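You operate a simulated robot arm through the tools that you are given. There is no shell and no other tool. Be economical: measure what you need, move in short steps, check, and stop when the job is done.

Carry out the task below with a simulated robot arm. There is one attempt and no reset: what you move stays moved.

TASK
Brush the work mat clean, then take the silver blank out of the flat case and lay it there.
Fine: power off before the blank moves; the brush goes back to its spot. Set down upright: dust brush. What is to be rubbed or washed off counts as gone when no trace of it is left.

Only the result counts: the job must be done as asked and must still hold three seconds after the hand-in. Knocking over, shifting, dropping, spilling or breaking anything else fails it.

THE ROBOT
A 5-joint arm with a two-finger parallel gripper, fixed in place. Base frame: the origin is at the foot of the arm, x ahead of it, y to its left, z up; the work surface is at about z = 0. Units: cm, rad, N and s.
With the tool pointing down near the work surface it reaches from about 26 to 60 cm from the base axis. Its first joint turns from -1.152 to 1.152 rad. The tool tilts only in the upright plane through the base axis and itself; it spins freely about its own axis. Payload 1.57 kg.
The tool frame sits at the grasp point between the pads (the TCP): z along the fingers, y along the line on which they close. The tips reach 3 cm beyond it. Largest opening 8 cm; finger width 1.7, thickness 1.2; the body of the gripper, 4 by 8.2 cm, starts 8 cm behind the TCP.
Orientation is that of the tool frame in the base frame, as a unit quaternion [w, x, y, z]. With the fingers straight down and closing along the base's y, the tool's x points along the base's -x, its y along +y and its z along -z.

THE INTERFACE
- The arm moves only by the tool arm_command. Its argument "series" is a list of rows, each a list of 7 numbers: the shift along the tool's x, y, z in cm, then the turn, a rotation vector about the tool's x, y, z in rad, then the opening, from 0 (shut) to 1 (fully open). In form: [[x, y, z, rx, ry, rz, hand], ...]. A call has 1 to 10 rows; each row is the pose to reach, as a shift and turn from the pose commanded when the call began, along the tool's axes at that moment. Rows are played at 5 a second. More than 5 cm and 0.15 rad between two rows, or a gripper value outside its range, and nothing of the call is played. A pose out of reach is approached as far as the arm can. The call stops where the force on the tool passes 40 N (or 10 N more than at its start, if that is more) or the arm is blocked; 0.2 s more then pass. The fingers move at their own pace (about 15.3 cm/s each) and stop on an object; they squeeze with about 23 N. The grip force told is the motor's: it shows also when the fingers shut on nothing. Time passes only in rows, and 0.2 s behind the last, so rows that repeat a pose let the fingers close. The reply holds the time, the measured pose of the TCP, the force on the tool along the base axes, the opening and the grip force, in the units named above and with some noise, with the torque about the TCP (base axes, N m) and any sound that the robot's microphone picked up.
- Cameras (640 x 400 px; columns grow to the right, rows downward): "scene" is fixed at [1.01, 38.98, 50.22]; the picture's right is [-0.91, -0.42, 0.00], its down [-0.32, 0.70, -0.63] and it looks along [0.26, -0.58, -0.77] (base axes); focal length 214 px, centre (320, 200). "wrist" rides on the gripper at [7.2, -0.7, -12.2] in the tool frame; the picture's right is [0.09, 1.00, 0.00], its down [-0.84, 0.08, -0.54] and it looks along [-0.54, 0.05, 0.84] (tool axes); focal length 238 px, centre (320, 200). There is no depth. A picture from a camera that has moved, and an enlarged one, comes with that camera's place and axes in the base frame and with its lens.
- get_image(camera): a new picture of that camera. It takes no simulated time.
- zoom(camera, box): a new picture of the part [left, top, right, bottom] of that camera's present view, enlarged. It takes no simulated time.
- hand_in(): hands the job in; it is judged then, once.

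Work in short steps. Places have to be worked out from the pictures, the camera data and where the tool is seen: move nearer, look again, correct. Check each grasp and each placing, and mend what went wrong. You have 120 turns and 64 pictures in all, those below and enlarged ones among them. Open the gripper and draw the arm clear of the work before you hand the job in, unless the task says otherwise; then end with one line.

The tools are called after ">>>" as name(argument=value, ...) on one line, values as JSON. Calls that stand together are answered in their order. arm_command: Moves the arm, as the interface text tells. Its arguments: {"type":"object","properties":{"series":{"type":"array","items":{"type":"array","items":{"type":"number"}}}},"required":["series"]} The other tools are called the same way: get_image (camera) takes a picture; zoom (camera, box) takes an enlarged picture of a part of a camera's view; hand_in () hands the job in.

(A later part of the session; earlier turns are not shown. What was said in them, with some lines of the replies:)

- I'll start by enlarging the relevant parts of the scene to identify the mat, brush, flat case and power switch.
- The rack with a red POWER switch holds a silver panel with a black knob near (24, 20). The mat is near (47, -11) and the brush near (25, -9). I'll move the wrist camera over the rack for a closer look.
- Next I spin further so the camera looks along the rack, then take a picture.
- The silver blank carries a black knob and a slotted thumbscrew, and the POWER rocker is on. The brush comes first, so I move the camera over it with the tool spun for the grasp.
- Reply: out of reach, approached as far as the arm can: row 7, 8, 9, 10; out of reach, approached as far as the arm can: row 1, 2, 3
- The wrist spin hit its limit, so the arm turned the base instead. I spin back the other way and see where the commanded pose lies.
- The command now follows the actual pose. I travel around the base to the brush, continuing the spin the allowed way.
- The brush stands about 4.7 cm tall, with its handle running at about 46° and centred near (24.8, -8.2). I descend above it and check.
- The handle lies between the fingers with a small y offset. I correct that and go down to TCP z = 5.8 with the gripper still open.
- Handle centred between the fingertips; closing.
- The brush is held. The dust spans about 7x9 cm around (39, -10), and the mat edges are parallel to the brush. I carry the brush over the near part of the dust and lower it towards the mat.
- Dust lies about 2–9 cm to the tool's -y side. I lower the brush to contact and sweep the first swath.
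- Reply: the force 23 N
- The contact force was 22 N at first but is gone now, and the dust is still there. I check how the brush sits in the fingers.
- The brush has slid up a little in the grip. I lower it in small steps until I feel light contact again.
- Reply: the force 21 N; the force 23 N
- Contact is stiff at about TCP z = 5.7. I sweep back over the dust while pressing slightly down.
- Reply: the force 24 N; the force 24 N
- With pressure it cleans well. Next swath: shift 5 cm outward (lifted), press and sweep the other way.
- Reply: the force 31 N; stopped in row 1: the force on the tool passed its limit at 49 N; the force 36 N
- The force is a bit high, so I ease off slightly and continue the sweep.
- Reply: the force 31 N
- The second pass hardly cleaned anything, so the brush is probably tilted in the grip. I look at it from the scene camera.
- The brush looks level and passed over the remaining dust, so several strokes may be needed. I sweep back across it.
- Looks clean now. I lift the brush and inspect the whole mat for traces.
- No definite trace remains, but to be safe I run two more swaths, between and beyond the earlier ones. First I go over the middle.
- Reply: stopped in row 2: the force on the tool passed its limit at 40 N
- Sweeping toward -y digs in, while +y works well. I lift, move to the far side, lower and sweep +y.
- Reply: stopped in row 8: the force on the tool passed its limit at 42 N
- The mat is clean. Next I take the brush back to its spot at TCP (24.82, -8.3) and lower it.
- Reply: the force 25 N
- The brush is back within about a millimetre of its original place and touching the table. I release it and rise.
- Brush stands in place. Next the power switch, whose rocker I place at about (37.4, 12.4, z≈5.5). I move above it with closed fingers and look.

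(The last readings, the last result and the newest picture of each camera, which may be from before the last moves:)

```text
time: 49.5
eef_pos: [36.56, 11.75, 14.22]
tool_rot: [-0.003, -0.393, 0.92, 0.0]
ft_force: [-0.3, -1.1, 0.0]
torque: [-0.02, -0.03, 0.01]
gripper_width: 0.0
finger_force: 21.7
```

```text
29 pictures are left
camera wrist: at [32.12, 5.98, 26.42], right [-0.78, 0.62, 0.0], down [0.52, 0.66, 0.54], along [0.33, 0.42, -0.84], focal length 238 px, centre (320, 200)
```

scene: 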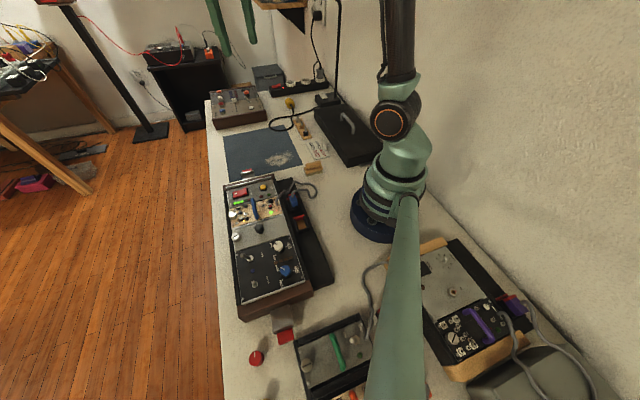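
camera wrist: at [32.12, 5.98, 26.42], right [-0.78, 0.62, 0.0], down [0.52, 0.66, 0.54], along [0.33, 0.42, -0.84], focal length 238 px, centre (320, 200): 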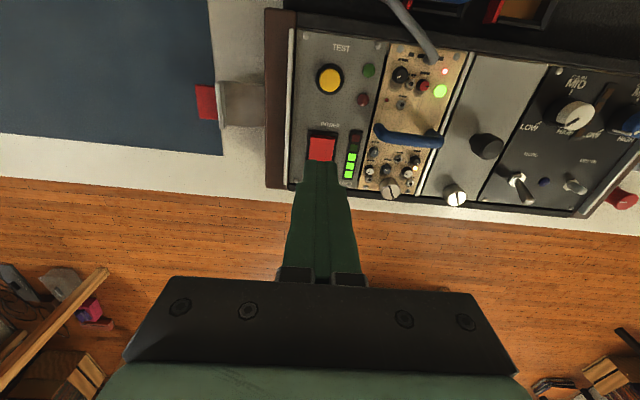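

The tip is over the inner half of the rocker, the side opposite its white "I" mark. I descend and press in small steps.

>>> arm_command(series=[[-0.05, 0.05, 1.5, 0, 0, 0, 0], [-0.05, 0.05, 3, 0, 0, 0, 0], [-0.05, 0.05, 4.5, 0, 0, 0, 0], [-0.05, 0.05, 5.2, 0, 0, 0, 0], [-0.05, 0.05, 5.2, 0, 0, 0, 0]])

>>> arm_command(series=[[0, 0, 0.2, 0, 0, 0, 0], [0, 0, 0.4, 0, 0, 0, 0], [0, 0, 0.6, 0, 0, 0, 0]])

>>> zoom(camera="scene", box=[216, 165, 312, 225])

```text
time: 50.7
eef_pos: [36.53, 11.77, 9.11]
tool_rot: [-0.003, -0.394, 0.919, 0.0]
ft_force: [0.1, 0.1, 0.0]
torque: [0.01, -0.03, 0.01]
gripper_width: 0.0
finger_force: 21.4
```

```text
time: 51.6
eef_pos: [36.63, 11.81, 8.7]
tool_rot: [-0.003, -0.393, 0.919, 0.001]
ft_force: [-1.1, -0.1, 5.1]
torque: [0.04, 0.03, 0.03]
gripper_width: 0.0
finger_force: 21.5
heard: click
stopped in row 3: the force on the tool passed its limit at 44 N (the readings are from after the stop); the commanded pose is now the measured one
```

```text
6.67 times, centred on (264, 195) of scene
camera zoom: at [1.01, 38.98, 50.23], right [-0.91, -0.42, 0.0], down [-0.32, 0.7, -0.63], along [0.26, -0.58, -0.77], focal length 1430 px, centre (693, 233)
```

zoom: 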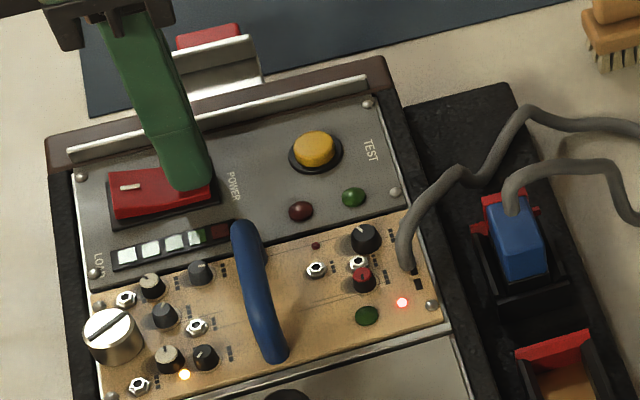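

Click heard; the LOAD bar and the green LED went dark. I rise and check again.

>>> arm_command(series=[[0, 0, -1.5, 0, 0, 0, 0], [0, 0, -4, 0, 0, 0, 0], [0, 0, -7, 0, 0, 0, 1], [0, 0, -10, 0, 0, 0, 1], [0, 0, -10, 0, 0, 0, 1]])

>>> zoom(camera="scene", box=[216, 165, 312, 225])

```text
time: 52.8
eef_pos: [36.54, 11.75, 18.74]
tool_rot: [-0.004, -0.393, 0.919, 0.0]
ft_force: [0.7, 0.3, -0.4]
torque: [-0.02, -0.02, -0.03]
gripper_width: 8.02
finger_force: 0.1
```

```text
6.67 times, centred on (264, 195) of scene
camera zoom: at [1.01, 38.98, 50.22], right [-0.91, -0.42, 0.0], down [-0.32, 0.7, -0.63], along [0.26, -0.58, -0.77], focal length 1430 px, centre (693, 233)
```

zoom: 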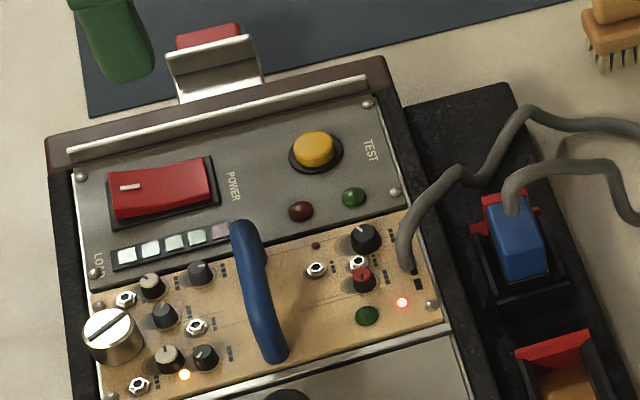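

Power is off. The blank's thumbscrew is near (29.2, 24.3). I move above it while spinning so the fingers close across the rack's width.

>>> arm_command(series=[[-0.41, 1.39, 0.2, 0, 0, 0.147, 1], [-0.82, 2.79, 0.4, 0, 0, 0.294, 1], [-1.23, 4.18, 0.6, 0, 0, 0.441, 1], [-1.64, 5.57, 0.8, 0, 0, 0.588, 0.7], [-2.05, 6.97, 1, 0, 0, 0.735, 0.5], [-2.46, 8.36, 1.2, 0, 0, 0.882, 0.45], [-2.87, 9.75, 1.4, 0, 0, 1.029, 0.45], [-3.28, 11.15, 1.6, 0, 0, 1.176, 0.45], [-3.7, 12.54, 1.8, 0, 0, 1.323, 0.45], [-4.09, 13.93, 2, 0, 0, 1.47, 0.45]])

>>> get_image(camera="wrist")

```text
time: 55.0
eef_pos: [29.28, 24.44, 16.69]
tool_rot: [-0.001, 0.325, 0.946, -0.002]
ft_force: [-0.4, -0.1, 0.2]
torque: [0.01, -0.01, -0.02]
gripper_width: 3.56
finger_force: 0.1
```

```text
26 pictures are left
camera wrist: at [23.22, 28.31, 28.81], right [0.54, 0.84, -0.01], down [0.71, -0.45, 0.54], along [0.45, -0.3, -0.84], focal length 238 px, centre (320, 200)
```

wrist: 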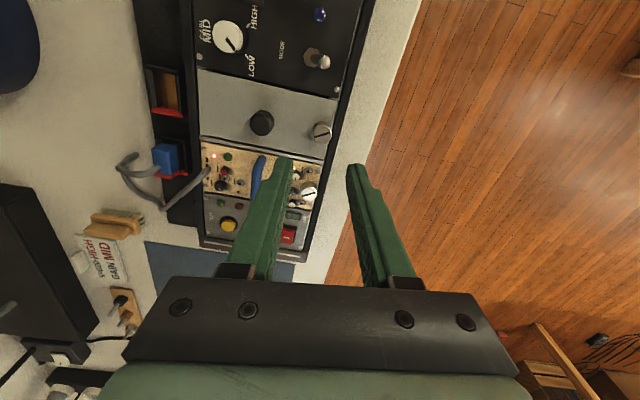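

>>> zoom(camera="wrist", box=[180, 50, 380, 175])

```text
3.20 times, centred on (280, 112) of wrist
camera zoom: at [23.22, 28.31, 28.81], right [0.54, 0.84, -0.01], down [0.71, -0.45, 0.54], along [0.45, -0.3, -0.84], focal length 763 px, centre (448, 480)
```

zoom: 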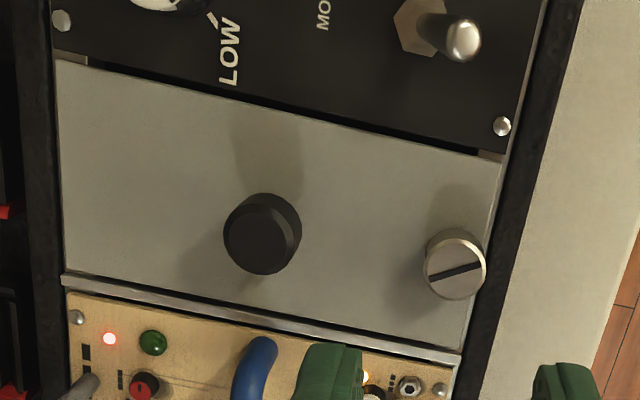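

The slot sits at about 73° in the base frame. I descend around the screw with a 3.6 cm opening.

>>> arm_command(series=[[0.15, -0.06, 2, 0, 0, 0.05, 0.45], [0.33, -0.12, 4, 0, 0, 0.1, 0.45], [0.33, -0.12, 6, 0, 0, 0.1, 0.45], [0.33, -0.12, 7.3, 0, 0, 0.1, 0.45], [0.33, -0.12, 7.3, 0, 0, 0.1, 0.45]])

>>> zoom(camera="wrist", box=[200, 80, 440, 230])

```text
time: 56.2
eef_pos: [29.07, 24.5, 9.4]
tool_rot: [-0.002, 0.371, 0.929, -0.003]
ft_force: [-0.4, -0.1, 0.5]
torque: [0.0, 0.0, -0.01]
gripper_width: 3.6
finger_force: 0.2
```

```text
2.67 times, centred on (320, 155) of wrist
camera zoom: at [23.29, 28.97, 21.51], right [0.62, 0.78, -0.01], down [0.66, -0.52, 0.54], along [0.42, -0.34, -0.84], focal length 636 px, centre (320, 320)
```

zoom: 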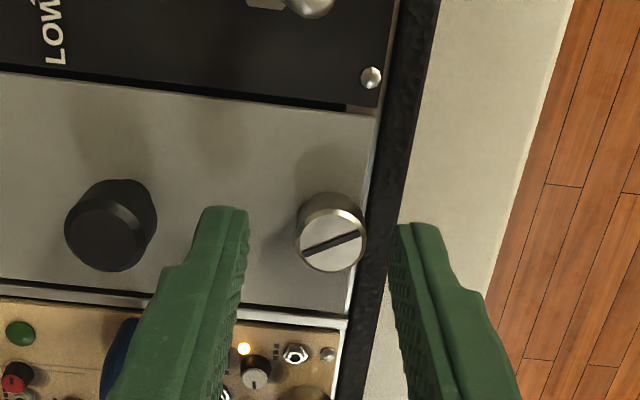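

>>> arm_command(series=[[0, 0.22, 0.3, 0, 0, 0, 0.45], [0, 0.22, 0.7, 0, 0, 0, 0.45], [0, 0.22, 1.0, 0, 0, 0, 0.45], [0, 0.22, 1.0, 0, 0, 0, 0.45]])

>>> zoom(camera="wrist", box=[200, 80, 440, 230])

```text
time: 57.2
eef_pos: [29.1, 24.61, 8.39]
tool_rot: [-0.002, 0.372, 0.928, -0.004]
ft_force: [0.1, 0.0, 0.2]
torque: [0.01, -0.01, 0.03]
gripper_width: 3.61
finger_force: 0.0
```

```text
2.67 times, centred on (320, 155) of wrist
camera zoom: at [23.39, 29.1, 20.51], right [0.62, 0.78, -0.01], down [0.66, -0.52, 0.54], along [0.42, -0.34, -0.84], focal length 636 px, centre (320, 320)
```

zoom: 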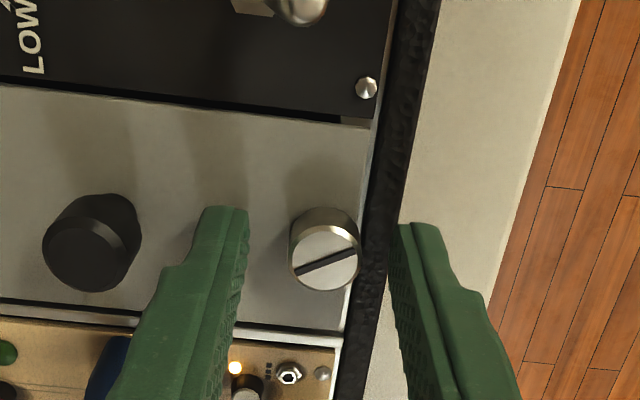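

Screw centred. I grip it and check the width.

>>> arm_command(series=[[0, 0, 0, 0, 0, 0, 0.25], [0, 0, 0, 0, 0, 0, 0], [0, 0, 0, 0, 0, 0, 0]])

```text
time: 58.0
eef_pos: [29.19, 24.77, 8.47]
tool_rot: [-0.001, 0.371, 0.928, -0.002]
ft_force: [6.3, 6.5, -4.7]
torque: [0.27, -0.32, 0.03]
gripper_width: 1.7
finger_force: 23.0
```

Gripped at 1.7 cm. I recentre by 1 mm and turn counter-clockwise.

>>> arm_command(series=[[0, 0.15, 0, 0, 0, -0.1, 0], [0, 0.15, 0, 0, 0, -0.2, 0], [0, 0.15, 0, 0, 0, -0.34, 0], [0, 0.15, 0, 0, 0, -0.48, 0], [0, 0.15, 0, 0, 0, -0.62, 0]])

>>> zoom(camera="wrist", box=[200, 80, 440, 230])

```text
time: 59.2
eef_pos: [29.17, 24.68, 8.22]
tool_rot: [-0.004, 0.069, 0.998, -0.003]
ft_force: [-1.1, -15.4, 18.1]
torque: [-0.31, -0.23, 0.02]
gripper_width: 1.69
finger_force: 23.1
```

```text
2.67 times, centred on (320, 155) of wrist
camera zoom: at [21.94, 25.02, 20.56], right [0.05, 1.0, -0.01], down [0.84, -0.04, 0.54], along [0.53, -0.03, -0.84], focal length 636 px, centre (320, 320)
```

zoom: 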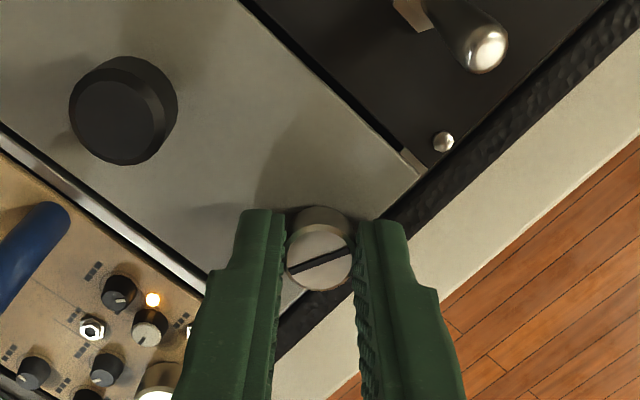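

The screw turns with the gripper. I ease up 1 mm and keep turning.

>>> arm_command(series=[[0, 0, -0.08, 0, 0, -0.14, 0], [0, 0, -0.1, 0, 0, -0.28, 0], [0, 0, -0.1, 0, 0, -0.42, 0], [0, 0, -0.1, 0, 0, -0.56, 0], [0, 0, -0.1, 0, 0, -0.7, 0], [0, 0, -0.1, 0, 0, -0.84, 0], [0, 0, -0.1, 0, 0, -0.98, 0], [0, 0, -0.1, 0, 0, -1.1, 0]])

>>> zoom(camera="wrist", box=[200, 80, 440, 230])

```text
time: 61.0
eef_pos: [29.09, 24.65, 8.48]
tool_rot: [-0.004, -0.462, 0.887, -0.001]
ft_force: [-0.5, -0.2, -1.2]
torque: [0.02, -0.05, 0.01]
gripper_width: 1.71
finger_force: 23.2
```

```text
2.67 times, centred on (320, 155) of wrist
camera zoom: at [25.6, 18.45, 20.66], right [-0.87, 0.49, 0.0], down [0.42, 0.73, 0.54], along [0.26, 0.47, -0.84], focal length 636 px, centre (320, 320)
```

zoom: 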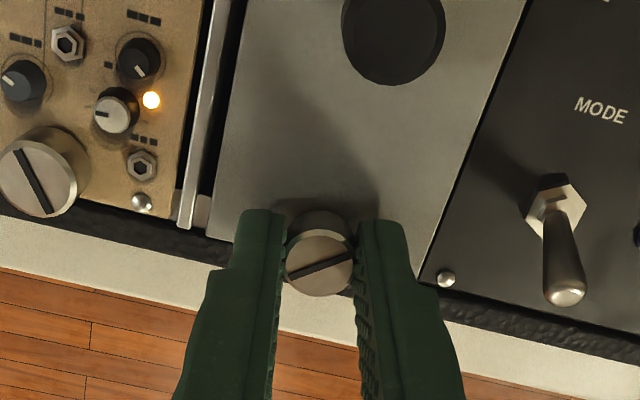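

No resistance so far at about 100° of turn. I keep turning and watch the torque and any sound.

>>> arm_command(series=[[0, 0, 0, 0, 0, -0.14, 0], [0, 0, 0, 0, 0, -0.28, 0], [0, 0, 0, 0, 0, -0.42, 0], [0, 0, 0, 0, 0, -0.56, 0], [0, 0, 0, 0, 0, -0.7, 0], [0, 0, 0, 0, 0, -0.84, 0], [0, 0, 0, 0, 0, -0.98, 0], [0, 0, 0, 0, 0, -1.12, 0], [0, 0, 0, 0, 0, -1.26, 0], [0, 0, 0, 0, 0, -1.4, 0]])

>>> zoom(camera="wrist", box=[200, 80, 440, 230])

```text
time: 63.2
eef_pos: [29.24, 24.77, 8.44]
tool_rot: [0.003, 0.925, -0.38, -0.001]
ft_force: [-1.3, 0.3, -0.8]
torque: [0.06, -0.03, -0.14]
gripper_width: 1.74
finger_force: 22.9
```

```text
2.67 times, centred on (320, 155) of wrist
camera zoom: at [34.74, 20.17, 20.59], right [-0.63, -0.77, 0.01], down [-0.65, 0.54, 0.54], along [-0.42, 0.34, -0.84], focal length 636 px, centre (320, 320)
```

zoom: 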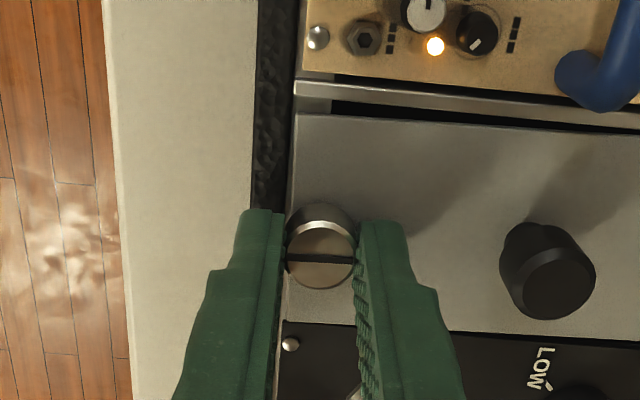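

Torque appeared and the pads slipped at the end, so the screw has reached its stop with the slot aligned to the panel, which I take as unlocked. I release it, rise and move over the black knob.

>>> arm_command(series=[[0, 0, 0, 0, 0, 0, 0.2], [0, 0, 0, 0, 0, 0, 0.4], [0, 0, -1.5, 0, 0, 0, 0.5], [0, 0, -4, 0, 0, 0, 0.5], [0, 3, -4, 0, 0, 0, 0.5], [0, 6.02, -4, 0, 0, 0, 0.5], [0, 6.02, -4, 0, 0, 0, 0.5]])

>>> get_image(camera="wrist")

```text
time: 64.8
eef_pos: [24.98, 20.48, 12.65]
tool_rot: [0.003, 0.925, -0.381, -0.001]
ft_force: [0.3, -0.5, 0.1]
torque: [0.03, -0.02, 0.03]
gripper_width: 4.0
finger_force: 0.0
```

```text
19 pictures are left
camera wrist: at [30.53, 15.88, 24.7], right [-0.64, -0.77, 0.01], down [-0.65, 0.54, 0.54], along [-0.42, 0.34, -0.84], focal length 238 px, centre (320, 200)
```

wrist: 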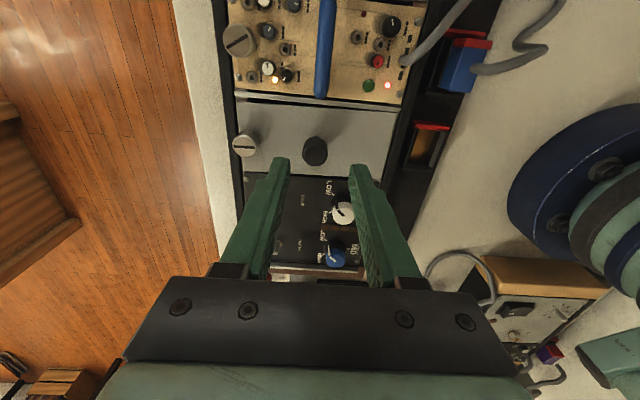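

Knob at about (25.4, 20.45). I correct the position and descend around it.

>>> arm_command(series=[[0.3, -0.25, 1, 0, 0, 0, 0.5], [0.3, -0.25, 2.2, 0, 0, 0, 0.5], [0.3, -0.25, 3.2, 0, 0, 0, 0.5], [0.3, -0.25, 4, 0, 0, 0, 0.5], [0.3, -0.25, 4, 0, 0, 0, 0.5]])

>>> zoom(camera="wrist", box=[200, 80, 440, 230])

```text
time: 66.0
eef_pos: [25.34, 20.41, 8.5]
tool_rot: [0.004, 0.924, -0.381, -0.001]
ft_force: [0.4, 0.2, 0.2]
torque: [-0.03, -0.02, 0.0]
gripper_width: 3.99
finger_force: 0.0
```

```text
2.67 times, centred on (320, 155) of wrist
camera zoom: at [30.9, 15.8, 20.59], right [-0.64, -0.77, 0.01], down [-0.65, 0.54, 0.54], along [-0.42, 0.34, -0.84], focal length 636 px, centre (320, 320)
```

zoom: 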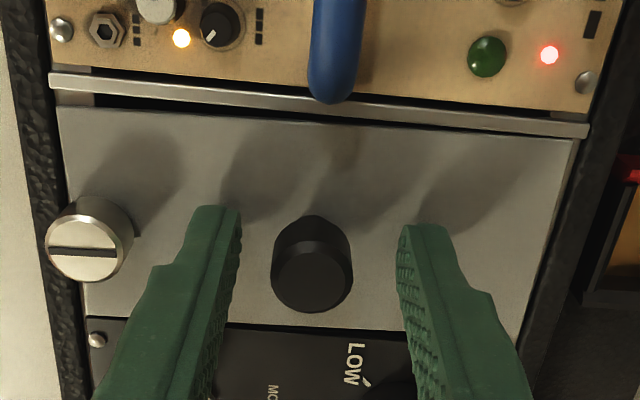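

Knob laterally centred; I shift 0.35 cm forward and grip.

>>> arm_command(series=[[-0.35, -0.05, 0.1, 0, 0, 0, 0.5], [-0.35, -0.05, 0.1, 0, 0, 0, 0.25], [-0.35, -0.05, 0.1, 0, 0, 0, 0], [-0.35, -0.05, 0.1, 0, 0, 0, 0]])

>>> arm_command(series=[[0, 0, -0.3, 0, 0, 0, 0], [0, 0, -0.6, 0, 0, 0, 0], [0, 0, -1, 0, 0, 0, 0], [0, 0, -1.5, 0, 0, 0, 0], [0, 0, -1.5, 0, 0, 0, 0]])

>>> get_image(camera="wrist")

```text
time: 67.0
eef_pos: [25.06, 20.72, 8.41]
tool_rot: [0.002, 0.925, -0.381, -0.001]
ft_force: [-0.3, -0.8, 4.2]
torque: [0.21, -0.18, -0.04]
gripper_width: 1.85
finger_force: 22.9
```

```text
time: 68.2
eef_pos: [25.1, 20.74, 10.0]
tool_rot: [0.003, 0.924, -0.382, -0.002]
ft_force: [0.1, 0.1, -0.7]
torque: [0.03, -0.01, 0.03]
gripper_width: 1.86
finger_force: 22.9
```

```text
17 pictures are left
camera wrist: at [30.64, 16.14, 22.04], right [-0.64, -0.77, 0.01], down [-0.65, 0.54, 0.54], along [-0.42, 0.34, -0.84], focal length 238 px, centre (320, 200)
```

wrist: 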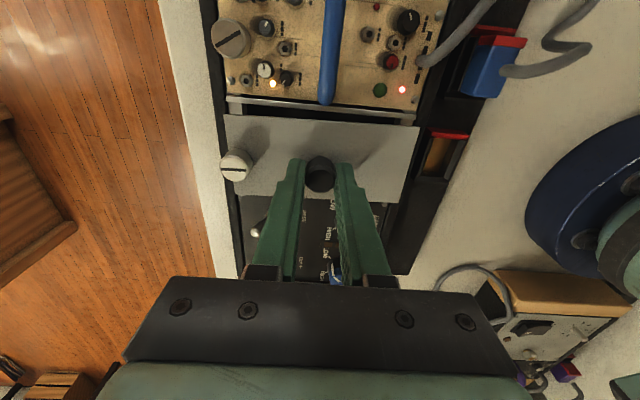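

The blank is coming out freely. I lift it well clear.

>>> arm_command(series=[[0, 0, -2, 0, 0, 0, 0], [0, 0, -4, 0, 0, 0, 0], [0, 0, -6, 0, 0, 0, 0], [0, 0, -8, 0, 0, 0, 0], [0, 0, -10, 0, 0, 0, 0], [0, 0, -10, 0, 0, 0, 0]])

>>> get_image(camera="scene")

```text
time: 69.6
eef_pos: [25.25, 20.66, 19.99]
tool_rot: [0.003, 0.924, -0.381, -0.002]
ft_force: [-0.3, 0.5, 0.2]
torque: [0.06, 0.0, -0.01]
gripper_width: 1.86
finger_force: 23.0
```

```text
16 pictures are left
```

scene: 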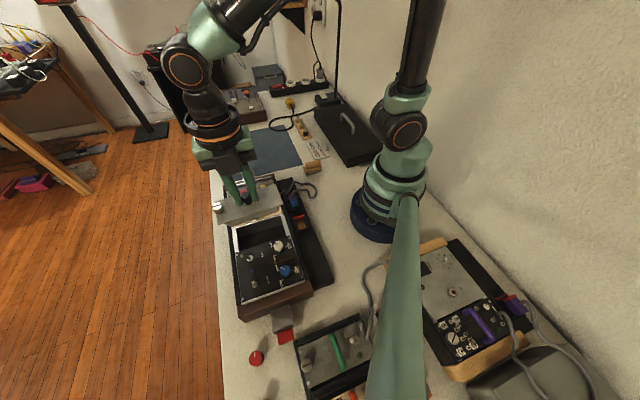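

>>> zoom(camera="scene", box=[195, 150, 323, 230])

```text
5.00 times, centred on (259, 190) of scene
camera zoom: at [1.01, 38.98, 50.22], right [-0.91, -0.42, 0.0], down [-0.32, 0.7, -0.63], along [0.26, -0.58, -0.77], focal length 1072 px, centre (625, 250)
```

zoom: 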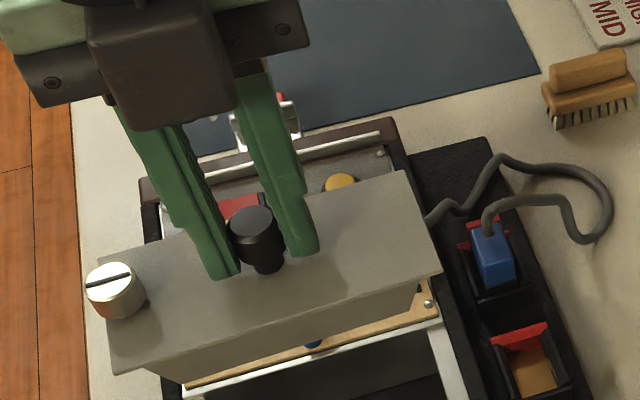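

The blank is held and has a shallow body under it. I carry it toward the mat centre at (47.5, -10.2) in two stages, keeping its orientation.

>>> arm_command(series=[[3.7, 0.6, 0, 0, 0, 0, 0], [7.5, 1.2, 0, 0, 0, 0, 0], [11.3, 1.9, 0, 0, 0, 0, 0], [15, 2.5, 0, 0, 0, 0, 0], [18.8, 3.1, 0, 0, 0, 0, 0]])

>>> arm_command(series=[[3.7, 0.6, 0, 0, 0, 0, 0], [7.5, 1.2, 0, 0, 0, 0, 0], [11.3, 1.9, 0, 0, 0, 0, 0], [15, 2.5, 0, 0, 0, 0, 0], [18.8, 3.1, 0, 0, 0, 0, 0], [18.8, 3.1, 0, 0, 0, 0, 0]])

>>> get_image(camera="scene")

>>> get_image(camera="wrist")

```text
time: 70.8
eef_pos: [36.46, 5.28, 19.91]
tool_rot: [0.002, 0.925, -0.381, -0.002]
ft_force: [-1.0, -0.1, -0.7]
torque: [-0.01, 0.01, 0.01]
gripper_width: 1.88
finger_force: 23.1
```

```text
time: 72.2
eef_pos: [47.52, -10.28, 19.82]
tool_rot: [0.001, 0.924, -0.382, -0.003]
ft_force: [0.4, -0.3, -1.2]
torque: [-0.03, 0.02, 0.01]
gripper_width: 1.85
finger_force: 23.0
```

```text
14 pictures are left
```

scene: 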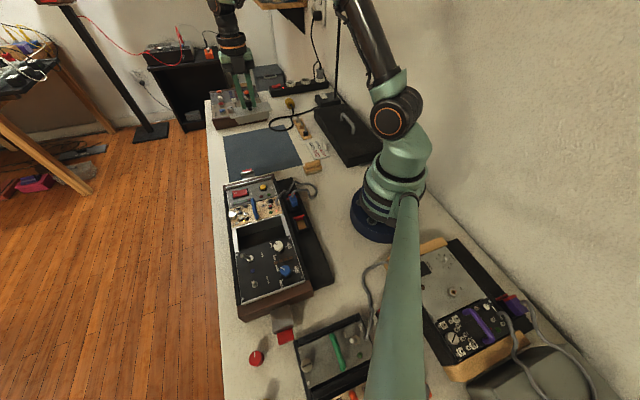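

```text
13 pictures are left
camera wrist: at [53.12, -14.86, 31.87], right [-0.64, -0.77, 0.0], down [-0.64, 0.53, 0.55], along [-0.42, 0.35, -0.84], focal length 238 px, centre (320, 200)
```

wrist: 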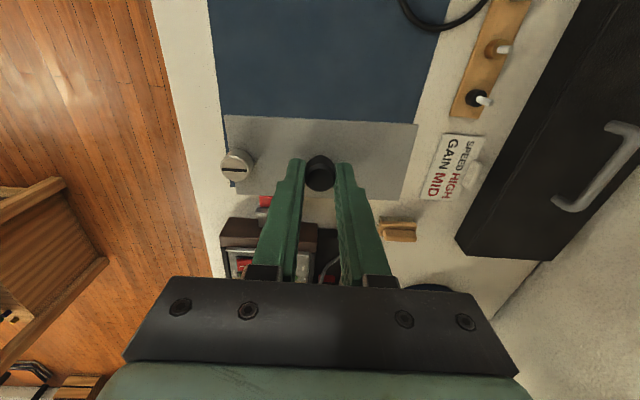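

The blank is above the mat, and the mat centre computes to about (48.5, -11.8). I lower it in steps, shifting 1 cm toward the centre.

>>> arm_command(series=[[0.5, 0, 2.5, 0, 0, 0, 0], [1, 0, 5, 0, 0, 0, 0], [1, 0, 7.5, 0, 0, 0, 0], [1, 0, 10, 0, 0, 0, 0], [1, 0, 12, 0, 0, 0, 0], [1, 0, 12, 0, 0, 0, 0]])

>>> zoom(camera="scene", box=[205, 105, 333, 185])

```text
time: 73.6
eef_pos: [48.23, -11.0, 7.78]
tool_rot: [0.0, 0.925, -0.381, -0.003]
ft_force: [0.3, -0.1, -0.9]
torque: [-0.01, 0.0, 0.01]
gripper_width: 1.88
finger_force: 22.8
```

```text
5.00 times, centred on (269, 145) of scene
camera zoom: at [1.01, 38.98, 50.22], right [-0.91, -0.42, 0.0], down [-0.32, 0.7, -0.63], along [0.26, -0.58, -0.77], focal length 1072 px, centre (575, 475)
```

zoom: 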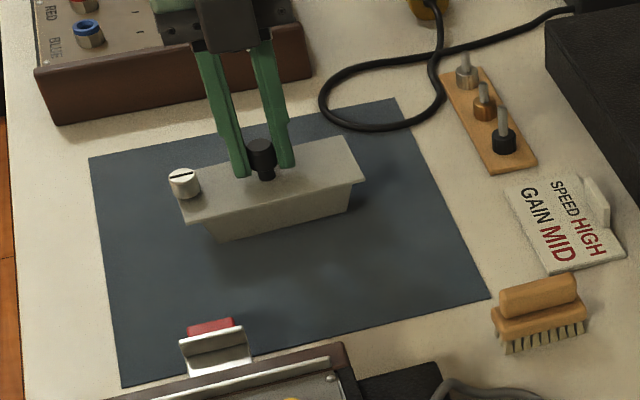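

Well within the mat. I lower gently until contact.

>>> arm_command(series=[[0, 0, 0.3, 0, 0, 0, 0], [0, 0, 0.6, 0, 0, 0, 0], [0, 0, 0.8, 0, 0, 0, 0], [0, 0, 1.0, 0, 0, 0, 0], [0, 0, 1.0, 0, 0, 0, 0]])

```text
time: 74.8
eef_pos: [48.2, -10.89, 6.78]
tool_rot: [0.001, 0.925, -0.38, -0.004]
ft_force: [-0.2, 0.5, -0.8]
torque: [0.02, -0.01, 0.0]
gripper_width: 1.86
finger_force: 22.5
```

>>> arm_command(series=[[0, 0, 0.2, 0, 0, 0, 0], [0, 0, 0.4, 0, 0, 0, 0], [0, 0, 0.4, 0, 0, 0, 0]])

>>> arm_command(series=[[0, 0, 0.1, 0, 0, 0, 0], [0, 0, 0.2, 0, 0, 0, 0], [0, 0, 0.2, 0, 0, 0, 0]])

```text
time: 75.6
eef_pos: [48.26, -11.02, 6.59]
tool_rot: [-0.001, 0.924, -0.382, -0.001]
ft_force: [-6.8, -1.0, 20.0]
torque: [0.14, -0.02, -0.05]
gripper_width: 1.88
finger_force: 22.6
```

```text
time: 76.4
eef_pos: [48.22, -11.0, 6.29]
tool_rot: [0.0, 0.924, -0.381, -0.002]
ft_force: [-2.0, -4.0, 19.7]
torque: [0.01, -0.19, -0.05]
gripper_width: 1.86
finger_force: 23.2
```

Contact made. I release with a modest opening, rise and look.

>>> arm_command(series=[[0, 0, -0.1, 0, 0, 0, 0.05], [0, 0, -0.1, 0, 0, 0, 0.45], [0, 0, -0.1, 0, 0, 0, 0.45], [0, 0, -2, 0, 0, 0, 0.45], [0, 0, -5, 0, 0, 0, 0.45], [0, 0, -9, 0, 0, 0, 0.45], [0, 0, -13, 0, 0, 0, 0.45]])

>>> zoom(camera="scene", box=[205, 105, 333, 185])

>>> get_image(camera="wrist")

```text
time: 78.0
eef_pos: [48.12, -10.81, 19.38]
tool_rot: [0.001, 0.925, -0.381, -0.004]
ft_force: [0.8, 0.4, 0.2]
torque: [-0.02, -0.01, 0.0]
gripper_width: 3.62
finger_force: 0.0
```

```text
5.00 times, centred on (269, 145) of scene
camera zoom: at [1.01, 38.98, 50.22], right [-0.91, -0.42, 0.0], down [-0.32, 0.7, -0.63], along [0.26, -0.58, -0.77], focal length 1072 px, centre (575, 475)
```

zoom: 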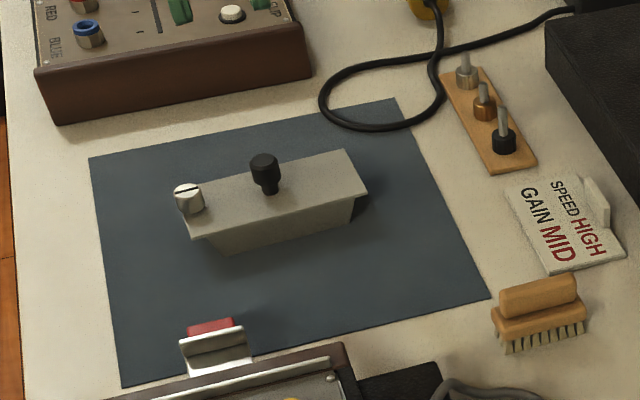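

```text
10 pictures are left
camera wrist: at [53.8, -15.55, 31.35], right [-0.64, -0.77, 0.0], down [-0.64, 0.53, 0.55], along [-0.42, 0.35, -0.84], focal length 238 px, centre (320, 200)
```

wrist: 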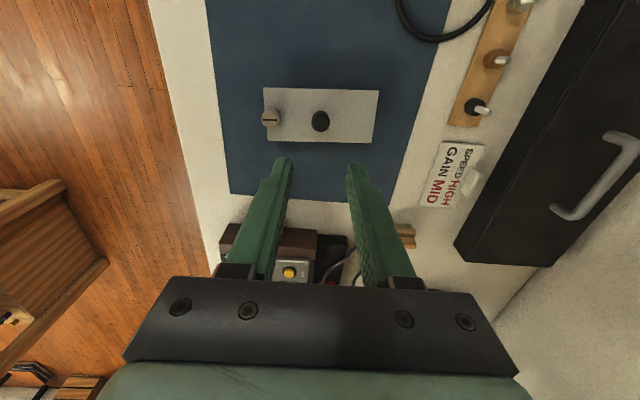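

The blank lies flat on the mat. I open the gripper fully, draw the arm clear and take a last look.

>>> arm_command(series=[[-2, 0, -4, 0, 0, 0, 1], [-4, 0, -8, 0, 0, 0, 1], [-6, 0, -12, 0, 0, 0, 1], [-8, 0, -14, 0, 0, 0, 1], [-8, 0, -14, 0, 0, 0, 1]])

>>> zoom(camera="scene", box=[200, 110, 380, 222])

>>> zoom(camera="wrist", box=[180, 0, 460, 175])

```text
time: 79.2
eef_pos: [42.71, -5.28, 33.39]
tool_rot: [0.001, 0.925, -0.381, -0.003]
ft_force: [-0.8, -0.9, 0.8]
torque: [0.01, -0.01, -0.04]
gripper_width: 7.98
finger_force: 0.0
```

```text
3.56 times, centred on (290, 166) of scene
camera zoom: at [1.01, 38.98, 50.22], right [-0.91, -0.42, 0.0], down [-0.32, 0.7, -0.63], along [0.26, -0.58, -0.77], focal length 763 px, centre (427, 321)
```

zoom: 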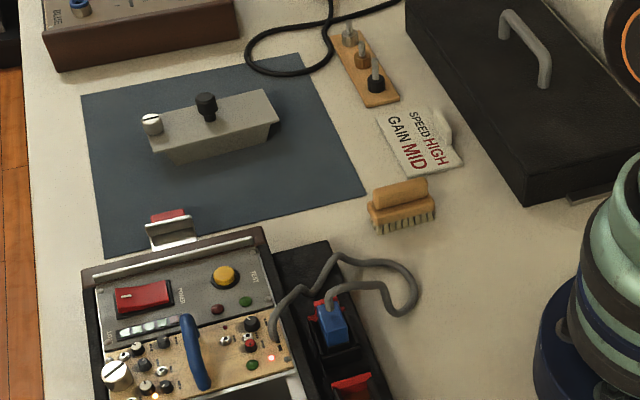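

```text
2.29 times, centred on (320, 88) of wrist
camera zoom: at [48.25, -9.81, 45.46], right [-0.64, -0.77, 0.0], down [-0.64, 0.53, 0.55], along [-0.42, 0.35, -0.84], focal length 545 px, centre (320, 457)
```

zoom: 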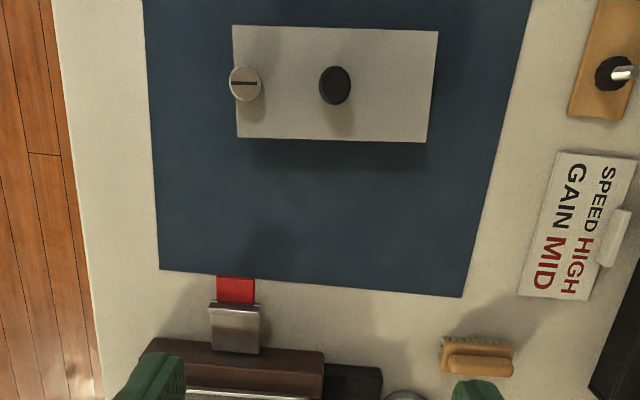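

Everything is in place: mat clean, brush upright at its spot, power off, blank on the mat. Handing in.

>>> hand_in()

```text
The job is handed in.
```

The mat is brushed clean, the dust brush stands upright back at its spot, the case power was switched off before the blank moved, and the silver blank now lies on the mat.
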